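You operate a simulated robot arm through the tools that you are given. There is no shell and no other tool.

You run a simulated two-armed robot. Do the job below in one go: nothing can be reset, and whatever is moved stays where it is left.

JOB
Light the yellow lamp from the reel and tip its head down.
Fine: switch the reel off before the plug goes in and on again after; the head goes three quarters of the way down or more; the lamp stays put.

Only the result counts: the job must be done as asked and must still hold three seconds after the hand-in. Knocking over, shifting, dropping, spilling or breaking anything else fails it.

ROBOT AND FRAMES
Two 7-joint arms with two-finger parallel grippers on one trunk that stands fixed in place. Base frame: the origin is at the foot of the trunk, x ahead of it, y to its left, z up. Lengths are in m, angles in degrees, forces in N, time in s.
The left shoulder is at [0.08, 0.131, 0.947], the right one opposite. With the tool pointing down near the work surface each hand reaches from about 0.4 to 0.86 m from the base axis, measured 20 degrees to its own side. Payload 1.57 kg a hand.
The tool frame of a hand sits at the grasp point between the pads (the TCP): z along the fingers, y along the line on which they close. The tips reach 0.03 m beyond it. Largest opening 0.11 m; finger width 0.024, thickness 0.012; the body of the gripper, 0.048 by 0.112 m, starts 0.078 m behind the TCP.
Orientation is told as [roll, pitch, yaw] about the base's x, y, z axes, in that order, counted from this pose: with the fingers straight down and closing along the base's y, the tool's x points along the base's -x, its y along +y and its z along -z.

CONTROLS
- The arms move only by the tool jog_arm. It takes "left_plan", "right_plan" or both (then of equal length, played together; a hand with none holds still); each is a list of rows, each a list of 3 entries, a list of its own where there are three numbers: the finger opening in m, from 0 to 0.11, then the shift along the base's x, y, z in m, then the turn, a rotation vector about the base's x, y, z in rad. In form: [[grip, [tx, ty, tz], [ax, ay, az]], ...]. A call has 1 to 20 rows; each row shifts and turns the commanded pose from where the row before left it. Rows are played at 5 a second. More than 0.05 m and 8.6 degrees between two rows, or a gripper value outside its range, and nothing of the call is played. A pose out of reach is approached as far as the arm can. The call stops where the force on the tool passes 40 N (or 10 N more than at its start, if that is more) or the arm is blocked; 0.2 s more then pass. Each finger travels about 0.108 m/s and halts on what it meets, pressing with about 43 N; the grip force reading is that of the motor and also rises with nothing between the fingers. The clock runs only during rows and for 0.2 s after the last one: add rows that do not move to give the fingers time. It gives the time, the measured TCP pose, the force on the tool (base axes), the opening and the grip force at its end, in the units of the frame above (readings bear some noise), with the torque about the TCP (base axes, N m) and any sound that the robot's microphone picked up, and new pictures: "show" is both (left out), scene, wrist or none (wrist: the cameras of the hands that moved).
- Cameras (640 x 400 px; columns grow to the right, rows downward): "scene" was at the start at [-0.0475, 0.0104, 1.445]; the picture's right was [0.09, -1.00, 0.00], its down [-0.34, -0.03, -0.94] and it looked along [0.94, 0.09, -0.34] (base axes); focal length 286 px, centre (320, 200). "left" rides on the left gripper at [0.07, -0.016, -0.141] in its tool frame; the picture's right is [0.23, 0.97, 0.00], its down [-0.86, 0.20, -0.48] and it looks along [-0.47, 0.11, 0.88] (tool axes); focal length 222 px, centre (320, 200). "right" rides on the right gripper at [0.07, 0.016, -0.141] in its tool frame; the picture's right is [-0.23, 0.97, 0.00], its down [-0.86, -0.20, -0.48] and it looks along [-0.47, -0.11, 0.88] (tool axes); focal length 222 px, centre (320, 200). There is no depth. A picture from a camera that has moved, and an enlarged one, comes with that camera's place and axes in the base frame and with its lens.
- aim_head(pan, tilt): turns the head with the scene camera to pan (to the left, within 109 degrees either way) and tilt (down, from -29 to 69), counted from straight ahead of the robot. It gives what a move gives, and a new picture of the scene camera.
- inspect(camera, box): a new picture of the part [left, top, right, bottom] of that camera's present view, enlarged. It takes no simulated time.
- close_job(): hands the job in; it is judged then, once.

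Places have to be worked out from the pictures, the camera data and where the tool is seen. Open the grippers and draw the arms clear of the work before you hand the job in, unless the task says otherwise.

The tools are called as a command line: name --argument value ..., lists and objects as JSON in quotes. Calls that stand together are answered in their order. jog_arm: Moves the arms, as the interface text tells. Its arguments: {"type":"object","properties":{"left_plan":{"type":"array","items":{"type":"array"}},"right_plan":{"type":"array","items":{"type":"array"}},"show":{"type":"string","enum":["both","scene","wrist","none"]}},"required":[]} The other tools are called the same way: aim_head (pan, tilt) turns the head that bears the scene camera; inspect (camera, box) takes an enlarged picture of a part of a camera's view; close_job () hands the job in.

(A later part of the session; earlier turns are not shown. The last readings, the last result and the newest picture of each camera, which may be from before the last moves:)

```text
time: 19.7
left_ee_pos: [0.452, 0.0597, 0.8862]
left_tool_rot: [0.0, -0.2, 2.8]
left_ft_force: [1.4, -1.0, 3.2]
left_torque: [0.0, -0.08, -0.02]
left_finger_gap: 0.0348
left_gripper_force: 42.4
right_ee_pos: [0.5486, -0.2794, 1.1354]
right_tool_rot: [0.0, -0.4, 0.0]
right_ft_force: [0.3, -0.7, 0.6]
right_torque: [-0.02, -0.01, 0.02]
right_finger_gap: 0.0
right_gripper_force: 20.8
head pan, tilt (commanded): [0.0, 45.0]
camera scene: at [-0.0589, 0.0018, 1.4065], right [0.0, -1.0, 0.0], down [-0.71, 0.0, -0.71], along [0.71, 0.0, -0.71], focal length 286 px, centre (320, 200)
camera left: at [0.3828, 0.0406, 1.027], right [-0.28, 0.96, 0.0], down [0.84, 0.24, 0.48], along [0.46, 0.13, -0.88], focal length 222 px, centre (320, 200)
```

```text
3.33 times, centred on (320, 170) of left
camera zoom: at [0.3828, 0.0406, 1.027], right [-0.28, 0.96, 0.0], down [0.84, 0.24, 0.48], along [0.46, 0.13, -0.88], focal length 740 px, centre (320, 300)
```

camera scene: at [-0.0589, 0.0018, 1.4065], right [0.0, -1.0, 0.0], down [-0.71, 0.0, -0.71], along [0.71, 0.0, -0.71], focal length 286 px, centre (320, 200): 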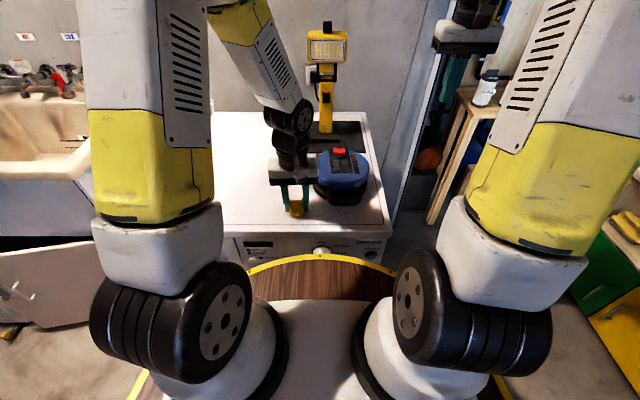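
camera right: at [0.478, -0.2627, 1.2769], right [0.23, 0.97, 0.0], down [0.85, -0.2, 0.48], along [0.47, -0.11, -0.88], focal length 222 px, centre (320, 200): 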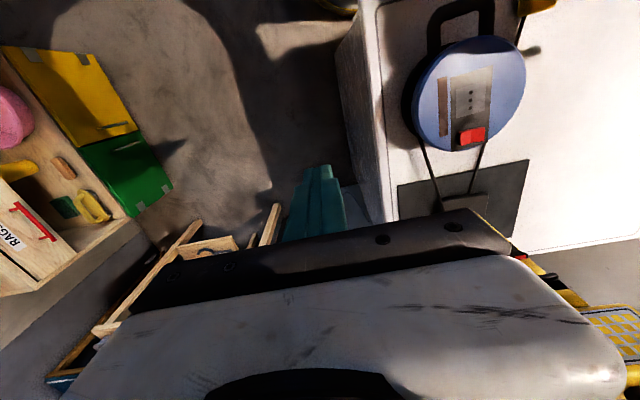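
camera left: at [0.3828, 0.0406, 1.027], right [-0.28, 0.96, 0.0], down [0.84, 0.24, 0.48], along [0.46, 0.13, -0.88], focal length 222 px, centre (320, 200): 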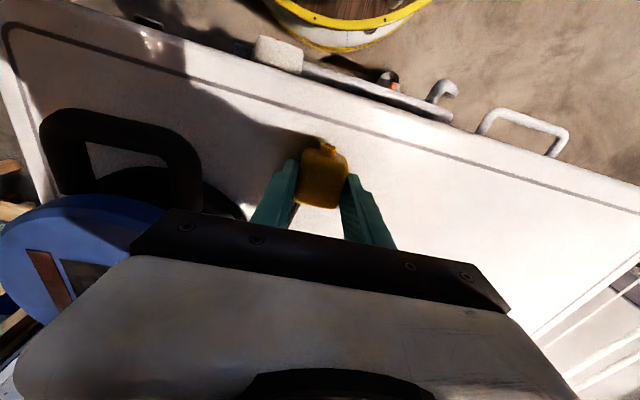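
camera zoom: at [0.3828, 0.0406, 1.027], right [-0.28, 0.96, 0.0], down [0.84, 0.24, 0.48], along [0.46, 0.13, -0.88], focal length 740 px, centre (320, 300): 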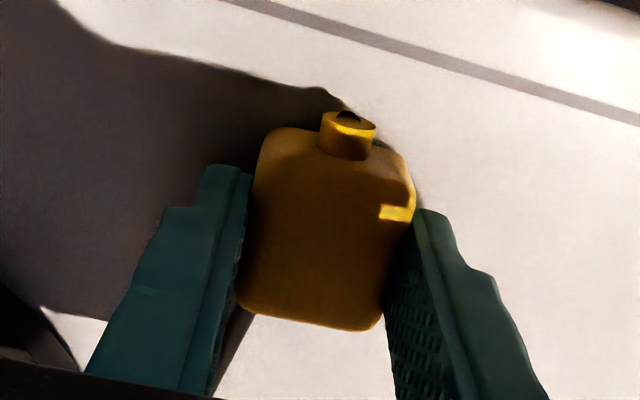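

The plug is gripped at 35 mm width. I'll lift it gently, keeping it near the lamp side so the cable stays slack, and watch the force.

jog_arm --left_plan '[[0.02, [0, 0, 0.01], [0, 0, 0]], [0.02, [0.003, 0, 0.02], [0, 0, 0]], [0.02, [0.008, 0, 0.025], [0, 0, 0]], [0.02, [0.01, 0, 0.025], [0, 0, 0]], [0.02, [0.01, 0.01, 0.025], [0, 0, 0]], [0.02, [0.01, 0.01, 0.02], [0, 0, 0]], [0.02, [0, 0, 0], [0, 0, 0]]]'

inspect --camera "scene" --box '[260, 110, 380, 220]'

inspect --camera "left" --box '[220, 100, 420, 250]'

```text
time: 21.3
left_ee_pos: [0.4938, 0.0793, 1.0119]
left_tool_rot: [0.0, -0.2, 2.9]
left_ft_force: [-1.2, 0.5, -1.2]
left_torque: [0.0, 0.01, -0.02]
left_finger_gap: 0.0348
left_gripper_force: 42.0
right_ee_pos: [0.5493, -0.2799, 1.1363]
right_tool_rot: [0.0, -0.2, 0.0]
right_ft_force: [0.1, 0.0, 0.4]
right_torque: [-0.02, -0.04, -0.03]
right_finger_gap: 0.0003
right_gripper_force: 21.7
head pan, tilt (commanded): [0.0, 45.0]
camera scene: at [-0.0588, 0.0019, 1.4065], right [0.0, -1.0, 0.0], down [-0.71, 0.0, -0.71], along [0.71, 0.0, -0.71], focal length 286 px, centre (320, 200)
camera left: at [0.4247, 0.0601, 1.1532], right [-0.28, 0.96, 0.0], down [0.84, 0.24, 0.48], along [0.46, 0.13, -0.88], focal length 222 px, centre (320, 200)
```

scene: 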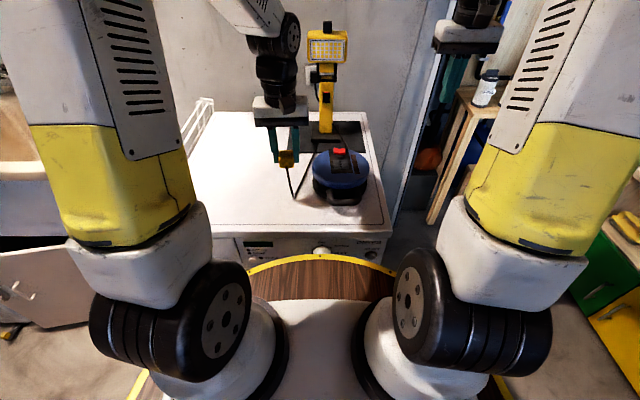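
left: 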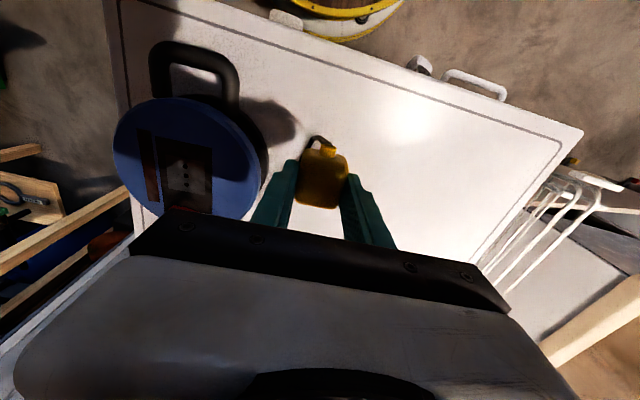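

```text
3.64 times, centred on (320, 165) of scene
camera zoom: at [-0.0588, 0.0019, 1.4065], right [0.0, -1.0, 0.0], down [-0.71, 0.0, -0.71], along [0.71, 0.0, -0.71], focal length 1040 px, centre (320, 327)
```

zoom: 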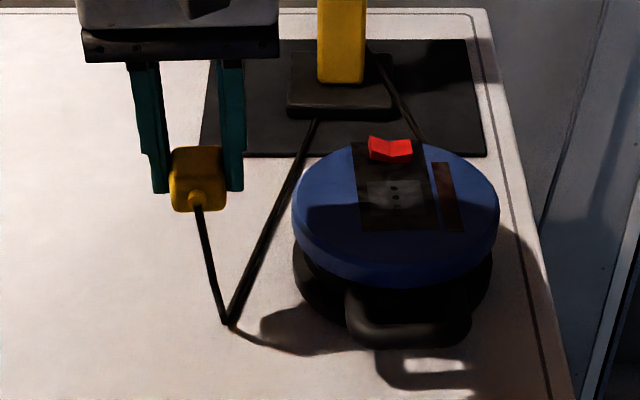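

```text
2.67 times, centred on (320, 175) of left
camera zoom: at [0.4247, 0.0601, 1.1532], right [-0.28, 0.96, 0.0], down [0.84, 0.24, 0.48], along [0.46, 0.13, -0.88], focal length 592 px, centre (320, 267)
```

zoom: 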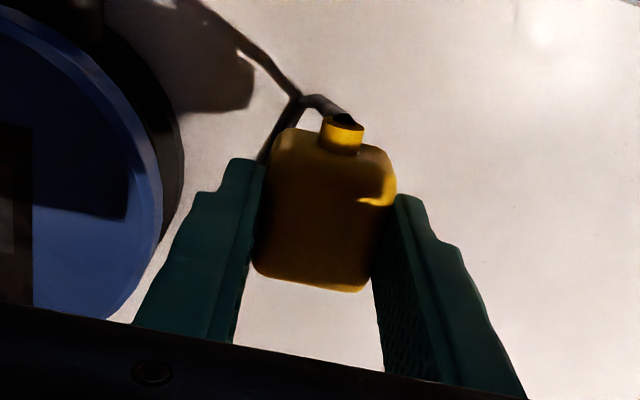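

The cable hangs freely from the nub with slack. To find the pins I'll roll the left hand so the plug's underside faces right, and bring the right wrist camera round to look at it.

jog_arm --left_plan '[[0.02, [0, 0.002, 0.002], [-0.131, 0, 0]], [0.02, [0, 0.002, 0.002], [-0.131, 0, 0]], [0.02, [0, 0.002, 0.002], [-0.131, 0, 0]], [0.02, [0, 0.002, 0.002], [-0.131, 0, 0]], [0.02, [0, 0.002, 0.002], [-0.131, 0, 0]], [0.02, [0, 0.002, 0.002], [-0.131, 0, 0]], [0.02, [0, 0.002, 0.002], [-0.131, 0, 0]], [0.02, [0, 0.002, 0.002], [-0.131, 0, 0]], [0.02, [0, 0.002, 0.002], [-0.131, 0, 0]], [0.02, [0, 0.002, 0.002], [-0.131, 0, 0]], [0.02, [0, 0, 0], [0, 0, 0]]]' --right_plan '[[0.02, [-0.0139, 0.01, -0.0053], [0.131, 0, 0]], [0.04, [-0.0139, 0.01, -0.0053], [0.131, 0, 0]], [0.06, [-0.0139, 0.01, -0.0053], [0.131, 0, 0]], [0.08, [-0.0139, 0.01, -0.0053], [0.131, 0, 0]], [0.11, [-0.0139, 0.01, -0.0053], [0.131, 0, 0]], [0.11, [-0.0139, 0.03, -0.0053], [0.131, 0, 0]], [0.11, [-0.0139, 0.03, -0.0053], [0.131, 0, 0]], [0.11, [-0.0139, 0.03, -0.0053], [0.131, 0, 0]], [0.11, [-0.0139, 0.03, -0.0053], [0.131, 0, 0]], [0.11, [-0.0139, 0.03, -0.0053], [0.131, 0, 0]], [0.11, [0, 0, 0], [0, 0, 0]]]'

inspect --camera "right" --box '[240, 120, 400, 220]'

```text
time: 23.7
left_ee_pos: [0.4926, 0.1008, 1.0316]
left_tool_rot: [-75.0, 2.7, 1.0]
left_ft_force: [0.1, 0.1, -1.3]
left_torque: [0.01, 0.02, 0.02]
left_finger_gap: 0.0349
left_gripper_force: 42.2
right_ee_pos: [0.4116, -0.0788, 1.084]
right_tool_rot: [75.2, -0.1, -0.3]
right_ft_force: [-0.5, 0.3, -1.0]
right_torque: [0.01, 0.0, -0.01]
right_finger_gap: 0.11
right_gripper_force: 0.0
head pan, tilt (commanded): [0.0, 45.0]
camera scene: at [-0.0589, 0.0019, 1.4065], right [0.0, -1.0, 0.0], down [-0.71, 0.0, -0.71], along [0.71, 0.0, -0.71], focal length 286 px, centre (320, 200)
camera right: at [0.3407, -0.2099, 1.135], right [0.23, 0.25, 0.94], down [0.85, -0.52, -0.07], along [0.47, 0.82, -0.33], focal length 222 px, centre (320, 200)
camera left: at [0.4236, 0.2316, 1.0863], right [-0.28, 0.25, -0.93], down [0.84, 0.53, -0.11], along [0.46, -0.81, -0.35], focal length 222 px, centre (320, 200)
```

scene: 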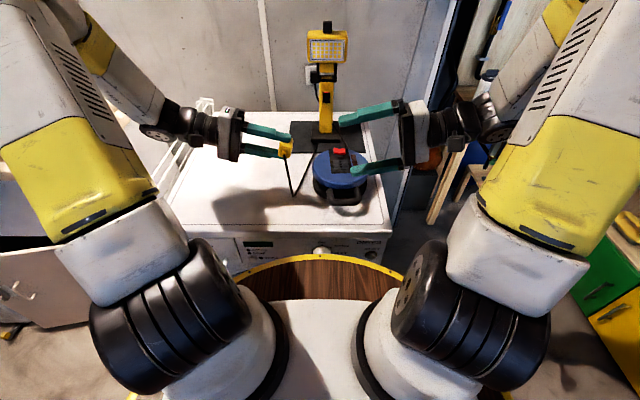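
right: 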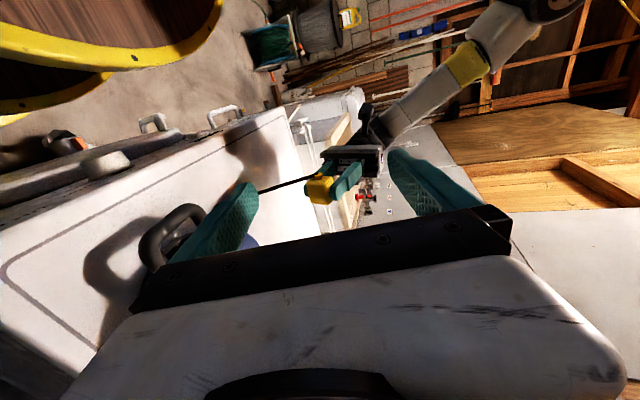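
left: 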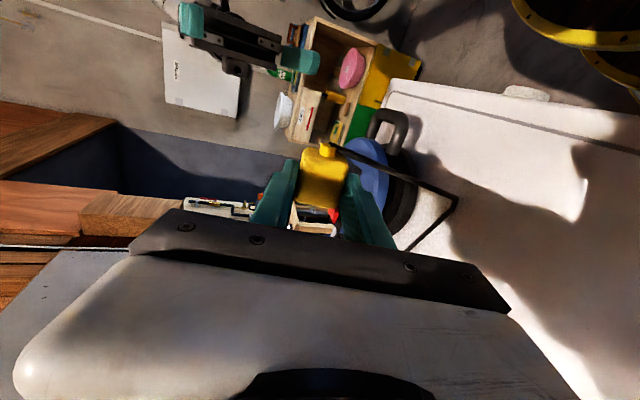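

```text
4.00 times, centred on (320, 170) of right
camera zoom: at [0.3407, -0.2099, 1.135], right [0.23, 0.25, 0.94], down [0.85, -0.52, -0.07], along [0.47, 0.82, -0.33], focal length 888 px, centre (320, 320)
```

zoom: 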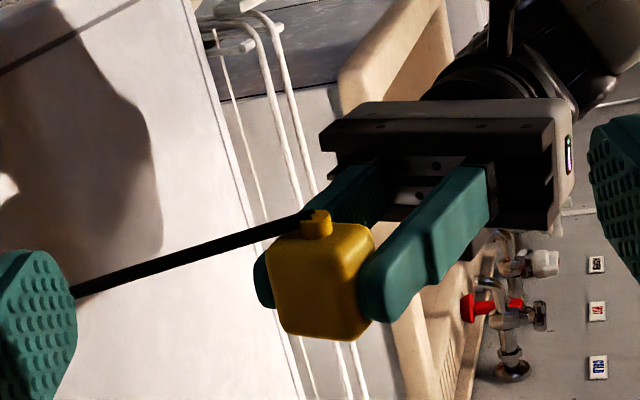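

The underside is blank, so the pins must be on the face opposite the nub. I'll unroll the left hand and pitch it forward so that face turns up towards the scene camera.

jog_arm --left_plan '[[0.02, [0, 0, 0.002], [0.131, 0, 0]], [0.02, [0, 0, 0.002], [0.131, 0, 0]], [0.02, [0, 0, 0.002], [0.131, 0, 0]], [0.02, [0, 0, 0.002], [0.131, 0, 0]], [0.02, [0, 0, 0.002], [0.131, 0, 0]], [0.02, [0, 0, 0.002], [0.131, 0, 0]], [0.02, [0, 0, 0.002], [0.131, 0, 0]], [0.02, [0, 0, 0.002], [0.131, 0, 0]], [0.02, [0, 0, 0.002], [0.131, 0, 0]], [0.02, [0, 0, 0.002], [0.131, 0, 0]], [0.02, [0.003, 0, 0.002], [0, -0.145, 0]], [0.02, [0.003, 0, 0.002], [0, -0.145, 0]], [0.02, [0.003, 0, 0.002], [0, -0.145, 0]], [0.02, [0.003, 0, 0.002], [0, -0.145, 0]], [0.02, [0.003, 0, 0.002], [0, -0.145, 0]], [0.02, [0.003, 0, 0.002], [0, -0.145, 0]], [0.02, [0.003, 0, 0.002], [0, -0.145, 0]], [0.02, [0.003, 0, 0.002], [0, -0.145, 0]], [0.02, [0.003, 0, 0.002], [0, -0.145, 0]], [0.02, [0.003, 0, 0.002], [0, -0.145, 0]]]' --right_plan '[[0.11, [0, -0.02, 0.003], [0, 0, 0]], [0.11, [0, -0.02, 0.003], [0, 0, 0]], [0.11, [0, -0.02, 0.003], [0, 0, 0]], [0.11, [0, -0.02, 0.003], [0, 0, 0]], [0.11, [0, -0.02, 0.003], [0, 0, 0]], [0.11, [0, -0.02, 0.003], [0, 0, 0]], [0.11, [0, -0.01, 0.003], [-0.131, 0, 0]], [0.11, [0, -0.01, 0.003], [-0.131, 0, 0]], [0.11, [0, -0.01, 0.003], [-0.131, 0, 0]], [0.11, [0, -0.01, 0.003], [-0.131, 0, 0]], [0.11, [0, -0.01, 0.003], [-0.131, 0, 0]], [0.11, [0, 0, 0.003], [-0.131, 0, 0]], [0.11, [0, 0, 0.003], [-0.131, 0, 0]], [0.11, [0, 0, 0.003], [-0.131, 0, 0]], [0.11, [0, 0, 0.003], [-0.131, 0, 0]], [0.11, [0, 0, 0.003], [-0.131, 0, 0]], [0.11, [0, 0, 0], [0, 0, 0]], [0.11, [0, 0, 0], [0, 0, 0]], [0.11, [0, 0, 0], [0, 0, 0]], [0.11, [0, 0, 0], [0, 0, 0]]]' --show "scene"

inspect --camera "scene" --box '[250, 100, 350, 200]'

```text
time: 27.9
left_ee_pos: [0.5977, 0.0803, 1.0972]
left_tool_rot: [-23.9, -82.8, 24.2]
left_ft_force: [0.3, -0.7, 0.2]
left_torque: [0.01, 0.02, -0.01]
left_finger_gap: 0.035
left_gripper_force: 42.4
left hand out of reach, approached as far as the arm can: row 16, 17, 18, 19, 20
right_ee_pos: [0.4086, -0.251, 1.13]
right_tool_rot: [0.0, -0.3, 0.0]
right_ft_force: [-0.5, 0.4, 0.8]
right_torque: [0.02, 0.0, 0.0]
right_finger_gap: 0.1101
right_gripper_force: 0.1
head pan, tilt (commanded): [0.0, 45.0]
camera scene: at [-0.0592, 0.002, 1.4065], right [0.0, -1.0, 0.0], down [-0.71, 0.0, -0.71], along [0.71, 0.0, -0.71], focal length 286 px, centre (320, 200)
```

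scene: 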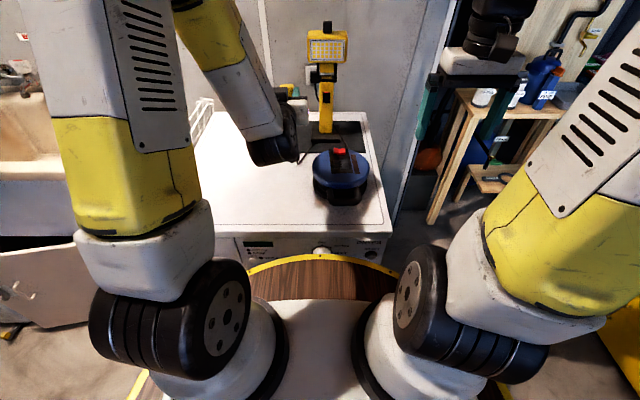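

```text
4.00 times, centred on (300, 150) of scene
camera zoom: at [-0.0592, 0.002, 1.4065], right [0.0, -1.0, 0.0], down [-0.71, 0.0, -0.71], along [0.71, 0.0, -0.71], focal length 1144 px, centre (400, 400)
```

zoom: 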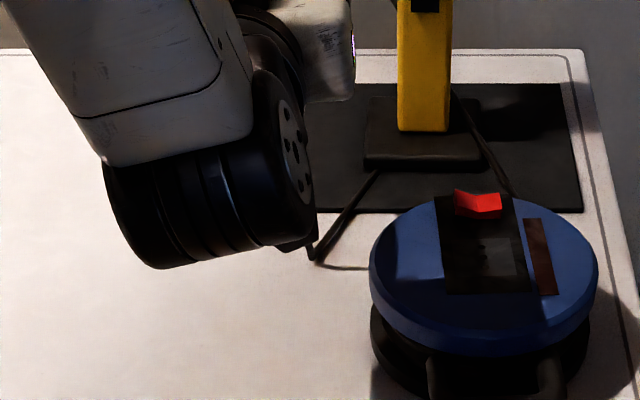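

The hand went further forward than asked, but I can see the plug near pixel (287, 92). I'll zoom in there.

inspect --camera "scene" --box '[265, 72, 315, 107]'

inspect --camera "left" --box '[0, 0, 640, 400]'

inspect --camera "right" --box '[0, 0, 640, 400]'

```text
11.43 times, centred on (290, 90) of scene
camera zoom: at [-0.0592, 0.002, 1.4065], right [0.0, -1.0, 0.0], down [-0.71, 0.0, -0.71], along [0.71, 0.0, -0.71], focal length 3270 px, centre (663, 1463)
```

zoom: 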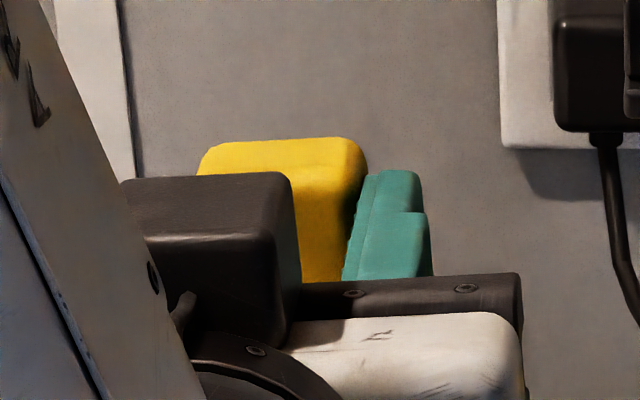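

```text
1.00 times, centred on (320, 200) of left (not enlarged: the box is as wide or as high as the picture)
camera zoom: at [0.4508, 0.0611, 1.0459], right [-0.03, 0.96, -0.28], down [-0.38, 0.24, 0.89], along [0.93, 0.13, 0.36], focal length 222 px, centre (320, 200)
```

zoom: 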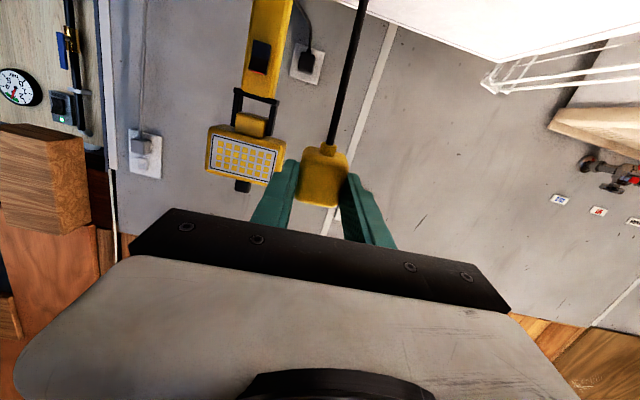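

```text
1.00 times, centred on (320, 200) of right (not enlarged: the box is as wide or as high as the picture)
camera zoom: at [0.3386, -0.2329, 1.2715], right [0.23, 0.97, 0.0], down [0.85, -0.2, 0.48], along [0.47, -0.11, -0.88], focal length 222 px, centre (320, 200)
```

zoom: 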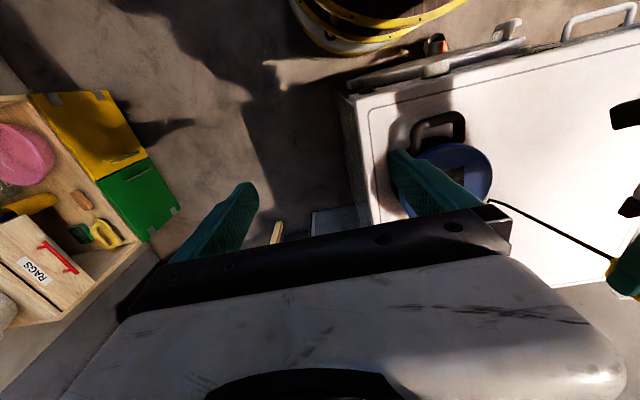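

No pins are visible at this grazing angle, so I need a face-on look. I'll bring the left hand back to fingers-down and yaw it −86°, which should turn the far face towards the right hand's camera.

jog_arm --left_plan '[[0.02, [0, 0, 0], [0, 0.145, 0]], [0.02, [0, 0, 0], [0, 0.145, 0]], [0.02, [0, 0, 0], [0, 0.145, 0]], [0.02, [0, 0, 0], [0, 0.145, 0]], [0.02, [0, 0, 0], [0, 0.145, 0]], [0.02, [0, 0, 0], [0, 0.145, 0]], [0.02, [0, 0, 0], [0, 0.145, 0]], [0.02, [0, 0, 0], [0, 0.145, 0]], [0.02, [0, 0, 0], [0, 0.145, 0]], [0.02, [0, 0, 0], [0, 0.145, 0]], [0.02, [0, 0, 0], [0, 0, -0.149]], [0.02, [0, 0, 0], [0, 0, -0.149]], [0.02, [0, 0, 0], [0, 0, -0.149]], [0.02, [0, 0, 0], [0, 0, -0.149]], [0.02, [0, 0, 0], [0, 0, -0.149]], [0.02, [0, 0, 0], [0, 0, -0.149]], [0.02, [0, 0, 0], [0, 0, -0.149]], [0.02, [0, 0, 0], [0, 0, -0.149]], [0.02, [0, 0, 0], [0, 0, -0.149]], [0.02, [0, 0, 0], [0, 0, -0.149]]]' --show "scene"

```text
time: 32.1
left_ee_pos: [0.5989, 0.0813, 1.0988]
left_tool_rot: [-0.1, -0.3, -82.7]
left_ft_force: [-0.7, 0.3, -0.4]
left_torque: [0.03, 0.0, -0.01]
left_finger_gap: 0.0347
left_gripper_force: 42.2
right_ee_pos: [0.4087, -0.249, 1.1308]
right_tool_rot: [0.0, -0.3, 0.0]
right_ft_force: [0.3, -0.5, 0.2]
right_torque: [0.0, 0.04, -0.03]
right_finger_gap: 0.1099
right_gripper_force: 0.1
head pan, tilt (commanded): [0.0, 45.0]
camera scene: at [-0.0588, 0.0019, 1.4065], right [0.0, -1.0, 0.0], down [-0.71, 0.0, -0.71], along [0.71, 0.0, -0.71], focal length 286 px, centre (320, 200)
```

scene: 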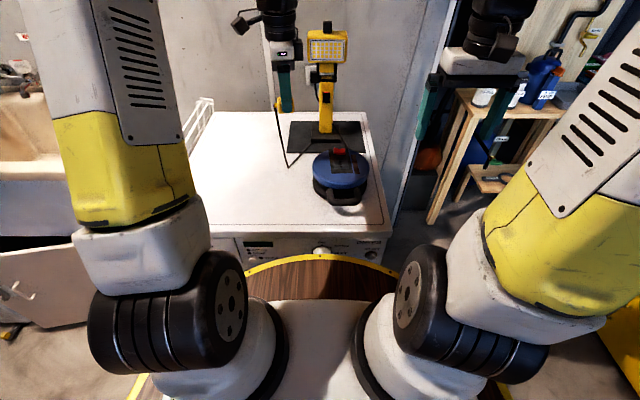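

Yaw −83° is reachable and the plug's far face now looks towards −y. I'll bring the right wrist camera in to look at it squarely.

jog_arm --right_plan '[[0.11, [0.01, 0.01, 0], [0.131, 0, 0]], [0.11, [0.01, 0.01, 0], [0.131, 0, 0]], [0.11, [0.01, 0.01, 0], [0.131, 0, 0]], [0.11, [0.01, 0.01, 0], [0.131, 0, 0]], [0.11, [0.01, 0.01, 0], [0.131, 0, 0]], [0.11, [0.014, 0.03, 0], [0.131, 0, 0]], [0.11, [0.014, 0.03, 0], [0.131, 0, 0]], [0.11, [0.014, 0.03, 0], [0.131, 0, 0]], [0.11, [0.014, 0.03, 0], [0.131, 0, 0]], [0.11, [0.014, 0.03, 0], [0.131, 0, 0]], [0.11, [0, 0, 0], [0, 0, 0]]]' --show "wrist"

inspect --camera "right" --box '[260, 120, 380, 220]'

```text
time: 34.5
left_ee_pos: [0.599, 0.0807, 1.0967]
left_tool_rot: [0.0, -0.2, -82.5]
left_ft_force: [0.1, 0.3, -0.7]
left_torque: [0.0, -0.01, 0.01]
left_finger_gap: 0.035
left_gripper_force: 42.0
right_ee_pos: [0.5291, -0.0497, 1.1299]
right_tool_rot: [75.2, -0.1, -0.3]
right_ft_force: [-0.1, 0.6, -0.3]
right_torque: [-0.03, 0.0, 0.01]
right_finger_gap: 0.1099
right_gripper_force: 0.0
head pan, tilt (commanded): [0.0, 45.0]
camera right: at [0.4577, -0.181, 1.1822], right [0.23, 0.25, 0.94], down [0.85, -0.52, -0.07], along [0.47, 0.82, -0.33], focal length 222 px, centre (320, 200)
```

right: 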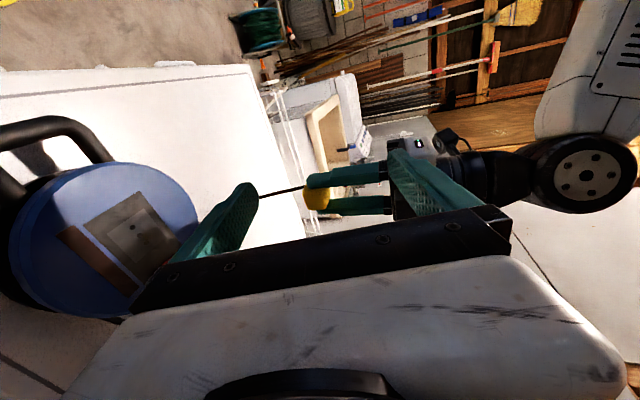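

```text
4.00 times, centred on (320, 170) of right
camera zoom: at [0.4577, -0.181, 1.1822], right [0.23, 0.25, 0.94], down [0.85, -0.52, -0.07], along [0.47, 0.82, -0.33], focal length 888 px, centre (320, 320)
```

zoom: 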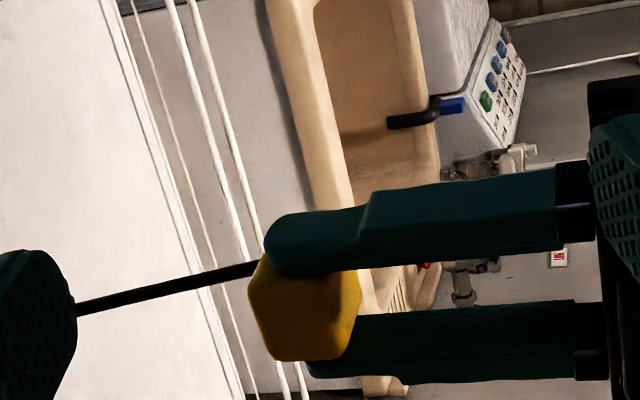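

The far face also looks plain. I'll zoom in at maximum on it to be sure.

inspect --camera "right" --box '[298, 180, 338, 214]'

inspect --camera "left" --box '[270, 120, 370, 220]'

inspect --camera "right" --box '[80, 170, 200, 270]'

inspect --camera "scene" --box '[265, 80, 305, 120]'

```text
11.76 times, centred on (318, 197) of right
camera zoom: at [0.4577, -0.181, 1.1822], right [0.23, 0.25, 0.94], down [0.85, -0.52, -0.07], along [0.47, 0.82, -0.33], focal length 2613 px, centre (344, 235)
```

zoom: 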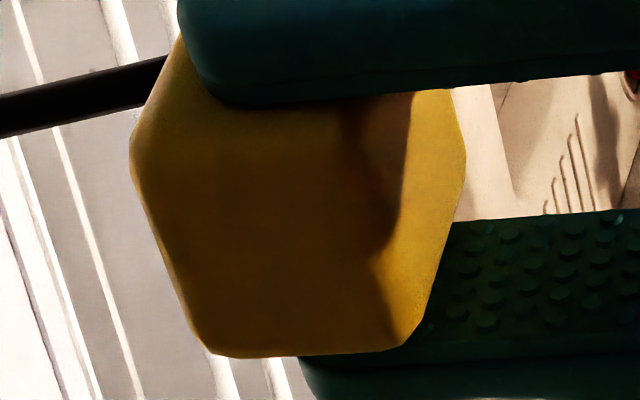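

```text
4.00 times, centred on (320, 170) of left
camera zoom: at [0.5745, 0.1489, 1.2383], right [0.94, 0.35, 0.0], down [0.31, -0.82, 0.48], along [0.17, -0.45, -0.88], focal length 888 px, centre (320, 320)
```

zoom: 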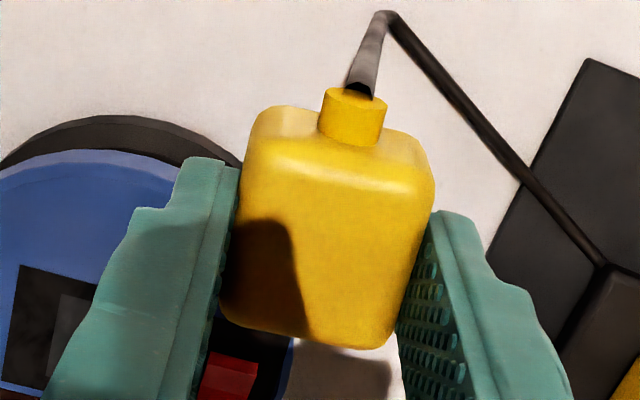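

```text
4.00 times, centred on (140, 220) of right
camera zoom: at [0.4577, -0.181, 1.1822], right [0.23, 0.25, 0.94], down [0.85, -0.52, -0.07], along [0.47, 0.82, -0.33], focal length 888 px, centre (1040, 120)
```

zoom: 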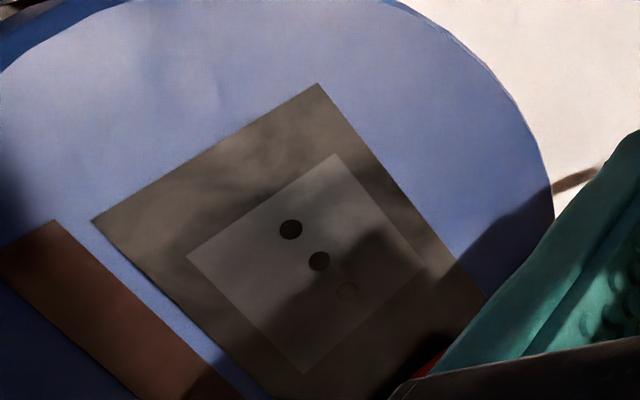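

```text
10.00 times, centred on (285, 100) of scene
camera zoom: at [-0.0588, 0.0019, 1.4065], right [0.0, -1.0, 0.0], down [-0.71, 0.0, -0.71], along [0.71, 0.0, -0.71], focal length 2861 px, centre (670, 1200)
```

zoom: 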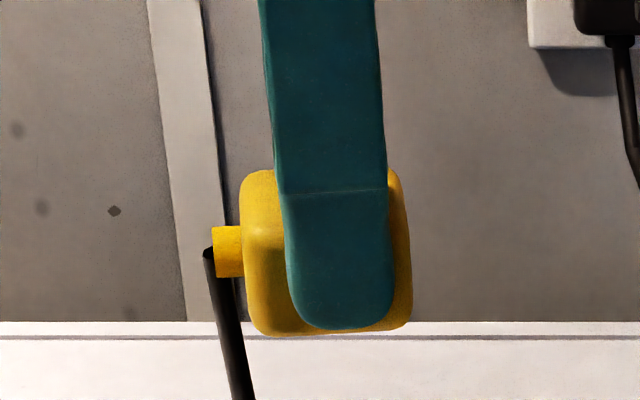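

All six faces are plain, so the pins simply aren't drawn and I'll find the mating face by trial. Bottom-down is the natural first try, so I'll yaw the left hand back to ≈+3° and retract the right hand.

jog_arm --left_plan '[[0.02, [0, 0, 0], [0, 0, 0.149]], [0.02, [0, 0, 0], [0, 0, 0.149]], [0.02, [0, 0, 0], [0, 0, 0.149]], [0.02, [0, 0, 0], [0, 0, 0.149]], [0.02, [0, 0, 0], [0, 0, 0.149]], [0.02, [0, 0, 0], [0, 0, 0.149]], [0.02, [0, 0, 0], [0, 0, 0.149]], [0.02, [0, 0, 0], [0, 0, 0.149]], [0.02, [0, 0, 0], [0, 0, 0.149]], [0.02, [0, 0, 0], [0, 0, 0.149]], [0.02, [0, 0, 0], [0, 0, 0.0]]]' --right_plan '[[0.11, [-0.01, -0.03, 0], [0, 0, 0]], [0.11, [-0.01, -0.03, 0], [0, 0, 0]], [0.11, [-0.01, -0.03, 0], [-0.131, 0, 0]], [0.11, [-0.01, -0.03, 0], [-0.131, 0, 0]], [0.11, [-0.01, -0.03, 0], [-0.131, 0, 0]], [0.11, [-0.01, -0.03, 0], [-0.131, 0, 0]], [0.11, [-0.01, -0.03, 0], [-0.131, 0, 0]], [0.11, [-0.01, -0.02, 0], [-0.131, 0, 0]], [0.11, [-0.01, 0, 0], [-0.131, 0, 0]], [0.11, [-0.01, 0, 0], [-0.131, 0, 0]], [0.11, [-0.01, 0, 0], [-0.131, 0, 0]]]' --show "scene"

```text
time: 36.9
left_ee_pos: [0.5998, 0.0807, 1.0972]
left_tool_rot: [0.0, -0.3, 2.9]
left_ft_force: [0.2, -0.8, -0.6]
left_torque: [0.02, 0.03, 0.03]
left_finger_gap: 0.0347
left_gripper_force: 42.4
right_ee_pos: [0.4203, -0.2788, 1.1299]
right_tool_rot: [7.3, -0.3, -0.1]
right_ft_force: [-0.3, -0.3, -0.5]
right_torque: [0.02, 0.01, 0.03]
right_finger_gap: 0.1099
right_gripper_force: 0.1
head pan, tilt (commanded): [0.0, 45.0]
camera scene: at [-0.0586, 0.0017, 1.4065], right [0.0, -1.0, 0.0], down [-0.71, 0.0, -0.71], along [0.71, 0.0, -0.71], focal length 286 px, centre (320, 200)
```

scene: 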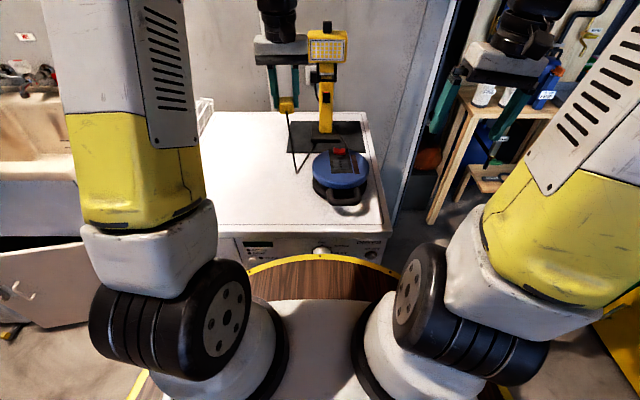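

The left hand is back at yaw 2.9° holding the plug. I'll bring it over the socket at about 6 cm clearance and check alignment in the pictures.

jog_arm --left_plan '[[0.02, [-0.008, -0.0272, -0.012], [0, 0, 0]], [0.02, [-0.008, -0.0272, -0.012], [0, 0, 0]], [0.02, [-0.008, -0.0272, -0.012], [0, 0, 0]], [0.02, [-0.008, -0.0272, -0.012], [0, 0, 0]], [0.02, [-0.008, -0.0272, -0.012], [0, 0, 0]], [0.02, [0, 0, 0], [0, 0, 0]]]'

inspect --camera "left" --box '[220, 90, 420, 230]'

inspect --camera "scene" --box '[300, 110, 380, 200]'

inspect --camera "right" --box '[340, 40, 640, 240]'

```text
time: 38.3
left_ee_pos: [0.5583, -0.054, 1.0388]
left_tool_rot: [0.0, -0.2, 2.9]
left_ft_force: [0.1, 0.0, -1.3]
left_torque: [0.04, 0.0, -0.04]
left_finger_gap: 0.0349
left_gripper_force: 42.1
right_ee_pos: [0.4204, -0.2783, 1.1301]
right_tool_rot: [7.6, -0.3, -0.1]
right_ft_force: [0.0, 0.4, 0.0]
right_torque: [0.0, 0.01, -0.03]
right_finger_gap: 0.1101
right_gripper_force: 0.0
head pan, tilt (commanded): [0.0, 45.0]
camera scene: at [-0.0588, 0.0019, 1.4065], right [0.0, -1.0, 0.0], down [-0.71, 0.0, -0.71], along [0.71, 0.0, -0.71], focal length 286 px, centre (320, 200)
camera left: at [0.4896, -0.0736, 1.1793], right [-0.28, 0.96, 0.0], down [0.84, 0.24, 0.48], along [0.46, 0.13, -0.88], focal length 222 px, centre (320, 200)
```

scene: 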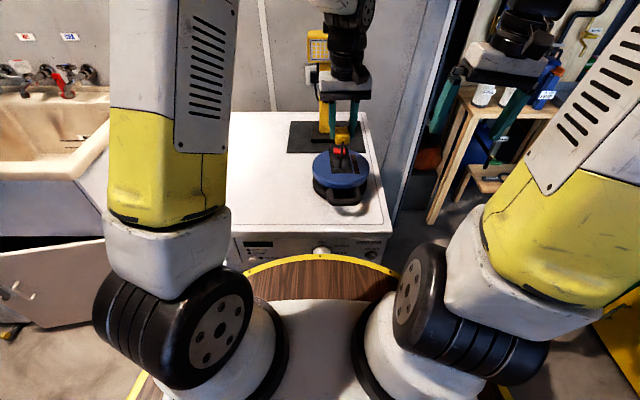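
left: 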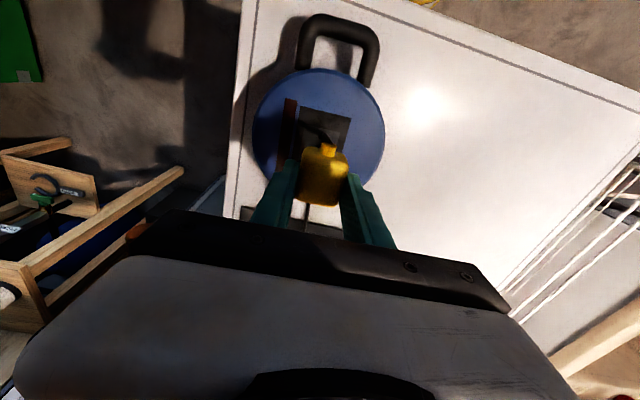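

```text
2.86 times, centred on (320, 160) of left
camera zoom: at [0.4896, -0.0736, 1.1793], right [-0.28, 0.96, 0.0], down [0.84, 0.24, 0.48], along [0.46, 0.13, -0.88], focal length 635 px, centre (320, 314)
```

zoom: 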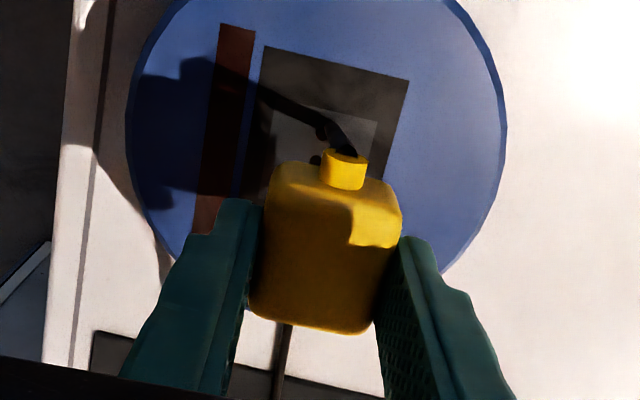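

```text
4.44 times, centred on (340, 155) of scene
camera zoom: at [-0.0588, 0.0019, 1.4065], right [0.0, -1.0, 0.0], down [-0.71, 0.0, -0.71], along [0.71, 0.0, -0.71], focal length 1272 px, centre (231, 400)
```

zoom: 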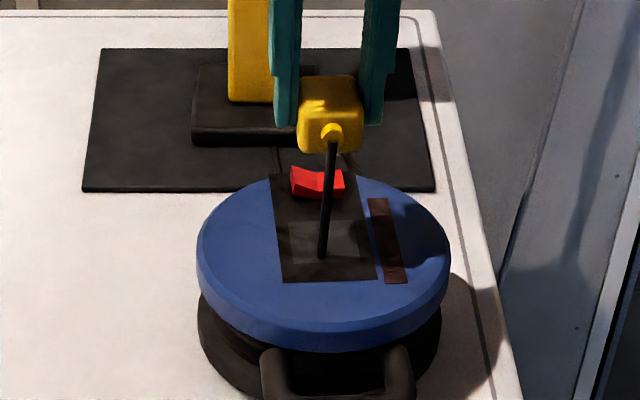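

```text
2.00 times, centred on (490, 140) of right
camera zoom: at [0.3495, -0.2805, 1.2718], right [0.23, 0.97, 0.13], down [0.85, -0.26, 0.45], along [0.47, 0.01, -0.88], focal length 444 px, centre (-20, 320)
```

zoom: 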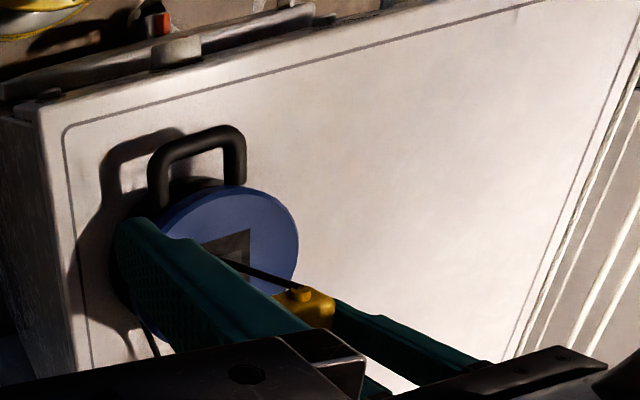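

The socket square's centre works out at about (0.557, −0.056, 0.925), and the plug's centre sits ≈4.5 mm towards the nub from the TCP. I'll correct by a few mm and come down to about 1 cm above the socket.

jog_arm --left_plan '[[0.02, [0.003, -0.002, -0.015], [0, 0, 0]], [0.02, [0, 0, -0.015], [0, 0, 0]], [0.02, [0, 0, -0.015], [0, 0, 0]], [0.02, [0, 0, -0.015], [0, 0, 0]], [0.02, [0, 0, -0.004], [0, 0, 0]], [0.02, [0, 0, 0], [0, 0, 0]]]'

inspect --camera "left" --box '[220, 90, 420, 230]'

inspect --camera "scene" --box '[300, 110, 380, 200]'

```text
time: 39.7
left_ee_pos: [0.5626, -0.0567, 0.9748]
left_tool_rot: [0.0, -0.3, 2.9]
left_ft_force: [0.4, 1.3, -0.5]
left_torque: [0.01, 0.0, -0.02]
left_finger_gap: 0.035
left_gripper_force: 41.8
right_ee_pos: [0.4205, -0.28, 1.1308]
right_tool_rot: [7.7, -0.3, 0.0]
right_ft_force: [-0.8, -0.2, -0.7]
right_torque: [0.03, -0.04, 0.01]
right_finger_gap: 0.11
right_gripper_force: 0.0
head pan, tilt (commanded): [0.0, 45.0]
camera scene: at [-0.0588, 0.0018, 1.4065], right [0.0, -1.0, 0.0], down [-0.71, 0.0, -0.71], along [0.71, 0.0, -0.71], focal length 286 px, centre (320, 200)
camera left: at [0.4926, -0.0765, 1.1151], right [-0.28, 0.96, 0.0], down [0.84, 0.24, 0.48], along [0.46, 0.13, -0.88], focal length 222 px, centre (320, 200)
```

scene: 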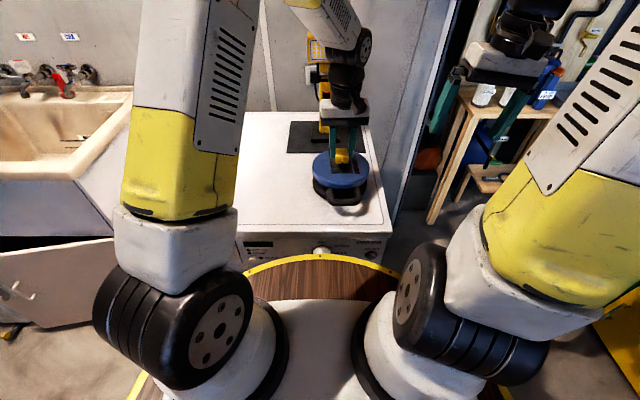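
left: 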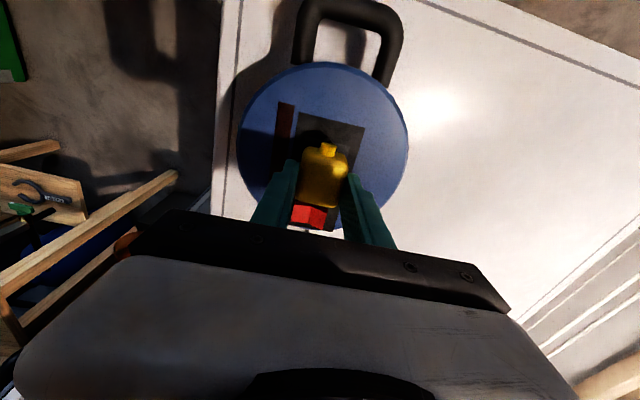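

```text
2.86 times, centred on (320, 160) of left
camera zoom: at [0.4926, -0.0765, 1.1151], right [-0.28, 0.96, 0.0], down [0.84, 0.24, 0.48], along [0.46, 0.13, -0.88], focal length 635 px, centre (320, 314)
```

zoom: 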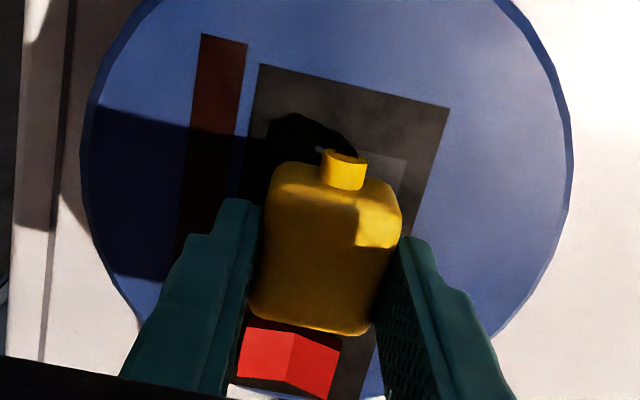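

```text
4.44 times, centred on (340, 155) of scene
camera zoom: at [-0.0588, 0.0018, 1.4065], right [0.0, -1.0, 0.0], down [-0.71, 0.0, -0.71], along [0.71, 0.0, -0.71], focal length 1272 px, centre (231, 400)
```

zoom: 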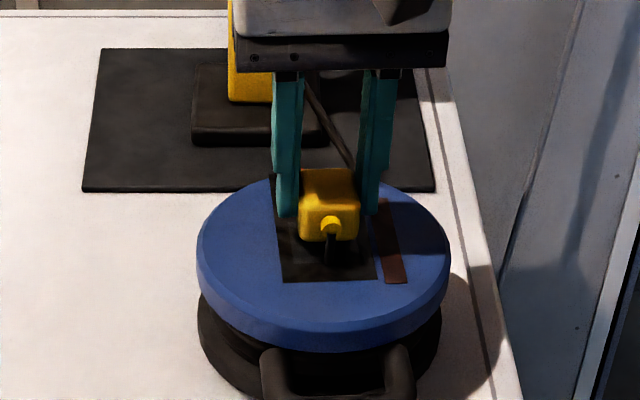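

The plug looks centred on the panel and aligned. I'll lower it in small steps onto the socket, watching force and sound.

jog_arm --left_plan '[[0.02, [0, 0.001, -0.003], [0, 0, 0]], [0.02, [0, 0, -0.003], [0, 0, 0]], [0.02, [0, 0, -0.003], [0, 0, 0]], [0.02, [0, 0, -0.002], [0, 0, 0]], [0.02, [0, 0, -0.002], [0, 0, 0]], [0.02, [0, 0, -0.001], [0, 0, 0]], [0.02, [0, 0, 0], [0, 0, 0]]]'

inspect --camera "left" --box '[220, 90, 420, 230]'

inspect --camera "scene" --box '[310, 130, 370, 200]'

```text
time: 41.3
left_ee_pos: [0.5627, -0.0553, 0.9617]
left_tool_rot: [-0.1, -0.4, 2.9]
left_ft_force: [-0.2, 2.0, 34.5]
left_torque: [0.1, -0.06, 0.0]
left_finger_gap: 0.0351
left_gripper_force: 42.4
right_ee_pos: [0.4194, -0.2792, 1.1306]
right_tool_rot: [7.4, -0.3, 0.0]
right_ft_force: [-0.2, 0.3, 0.6]
right_torque: [-0.01, 0.0, 0.03]
right_finger_gap: 0.1099
right_gripper_force: 0.0
head pan, tilt (commanded): [0.0, 45.0]
camera scene: at [-0.0598, 0.002, 1.4065], right [0.0, -1.0, 0.0], down [-0.71, 0.0, -0.71], along [0.71, 0.0, -0.71], focal length 286 px, centre (320, 200)
camera left: at [0.4932, -0.0754, 1.1021], right [-0.28, 0.96, 0.0], down [0.84, 0.24, 0.48], along [0.47, 0.13, -0.87], focal length 222 px, centre (320, 200)
```

scene: 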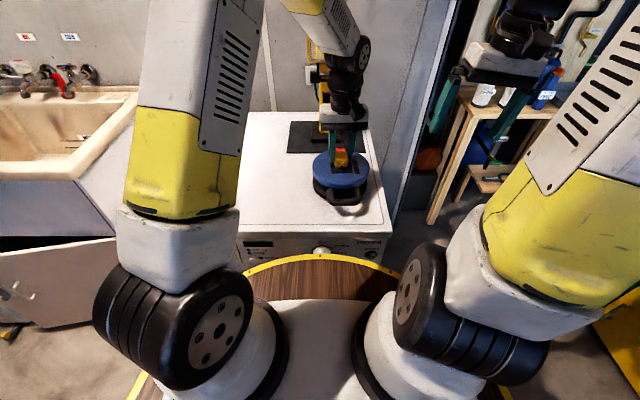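
left: 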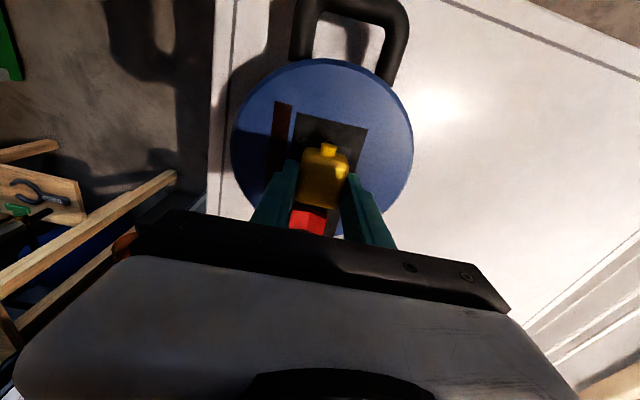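

```text
2.86 times, centred on (320, 160) of left
camera zoom: at [0.4932, -0.0754, 1.1021], right [-0.28, 0.96, 0.0], down [0.84, 0.24, 0.48], along [0.47, 0.13, -0.87], focal length 635 px, centre (320, 314)
```

zoom: 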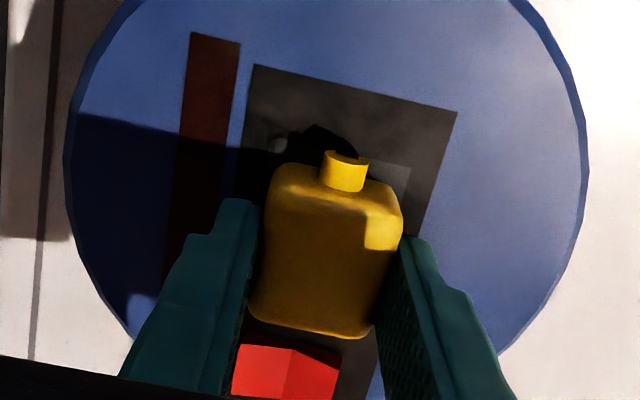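

```text
5.71 times, centred on (340, 165) of scene
camera zoom: at [-0.0598, 0.002, 1.4065], right [0.0, -1.0, 0.0], down [-0.71, 0.0, -0.71], along [0.71, 0.0, -0.71], focal length 1635 px, centre (206, 400)
```

zoom: 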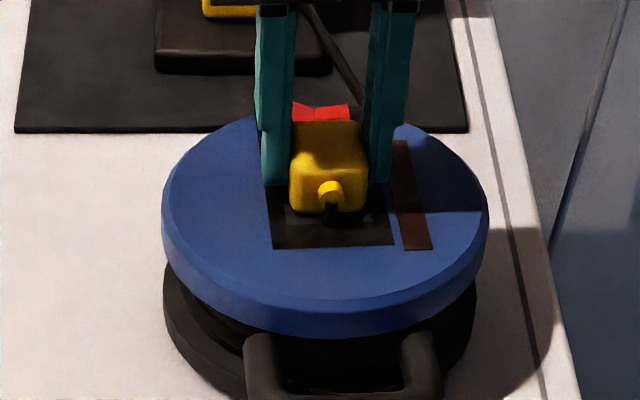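

The plug bottom touched the panel at z≈0.926 with 34 N and no click. I'll check its offset from the socket square in the same picture, since a direct comparison is the most precise.

inspect --camera "scene" --box '[324, 148, 362, 178]'

inspect --camera "left" --box '[290, 110, 360, 160]'

```text
13.33 times, centred on (343, 163) of scene
camera zoom: at [-0.0598, 0.002, 1.4065], right [0.0, -1.0, 0.0], down [-0.71, 0.0, -0.71], along [0.71, 0.0, -0.71], focal length 3814 px, centre (13, 693)
```

zoom: 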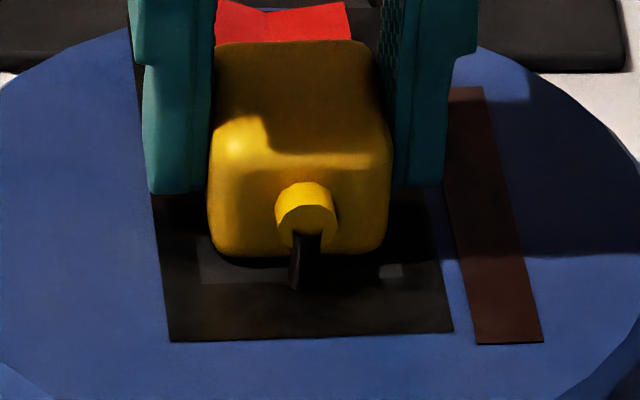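

```text
8.00 times, centred on (325, 135) of left
camera zoom: at [0.4932, -0.0754, 1.1021], right [-0.28, 0.96, 0.0], down [0.84, 0.24, 0.48], along [0.47, 0.13, -0.87], focal length 1777 px, centre (280, 720)
```

zoom: 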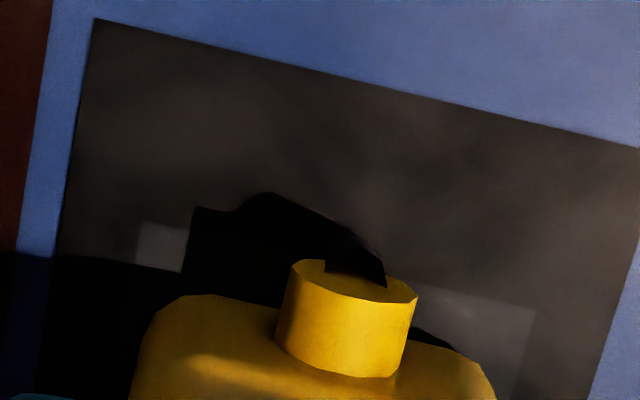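

The plug is centred sideways but sits about 3 mm too far towards +x relative to the socket plate. I'll lift a little, shift back and press again.

jog_arm --left_plan '[[0.02, [0, 0, 0.003], [0, 0, 0]], [0.02, [-0.003, 0, 0], [0, 0, 0]], [0.02, [0, 0, -0.002], [0, 0, 0]], [0.02, [0, 0, -0.001], [0, 0, 0]], [0.02, [0, 0, 0], [0, 0, 0]]]' --show "none"

inspect --camera "scene" --box '[324, 148, 362, 178]'

```text
time: 42.5
left_ee_pos: [0.5597, -0.0555, 0.9609]
left_tool_rot: [0.0, -0.3, 2.9]
left_ft_force: [5.7, -2.4, 30.9]
left_torque: [-0.05, 0.35, 0.02]
left_finger_gap: 0.0348
left_gripper_force: 42.4
right_ee_pos: [0.4194, -0.2784, 1.1316]
right_tool_rot: [7.5, -0.3, 0.0]
right_ft_force: [0.3, 0.7, -0.2]
right_torque: [0.02, -0.02, 0.0]
right_finger_gap: 0.1097
right_gripper_force: 0.1
head pan, tilt (commanded): [0.0, 45.0]
heard: snap
```

```text
13.33 times, centred on (343, 163) of scene
camera zoom: at [-0.0594, 0.0018, 1.4065], right [0.0, -1.0, 0.0], down [-0.71, 0.0, -0.71], along [0.71, 0.0, -0.71], focal length 3814 px, centre (13, 693)
```

zoom: 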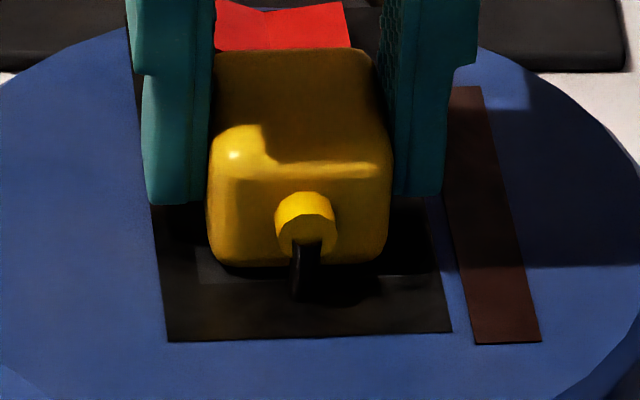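

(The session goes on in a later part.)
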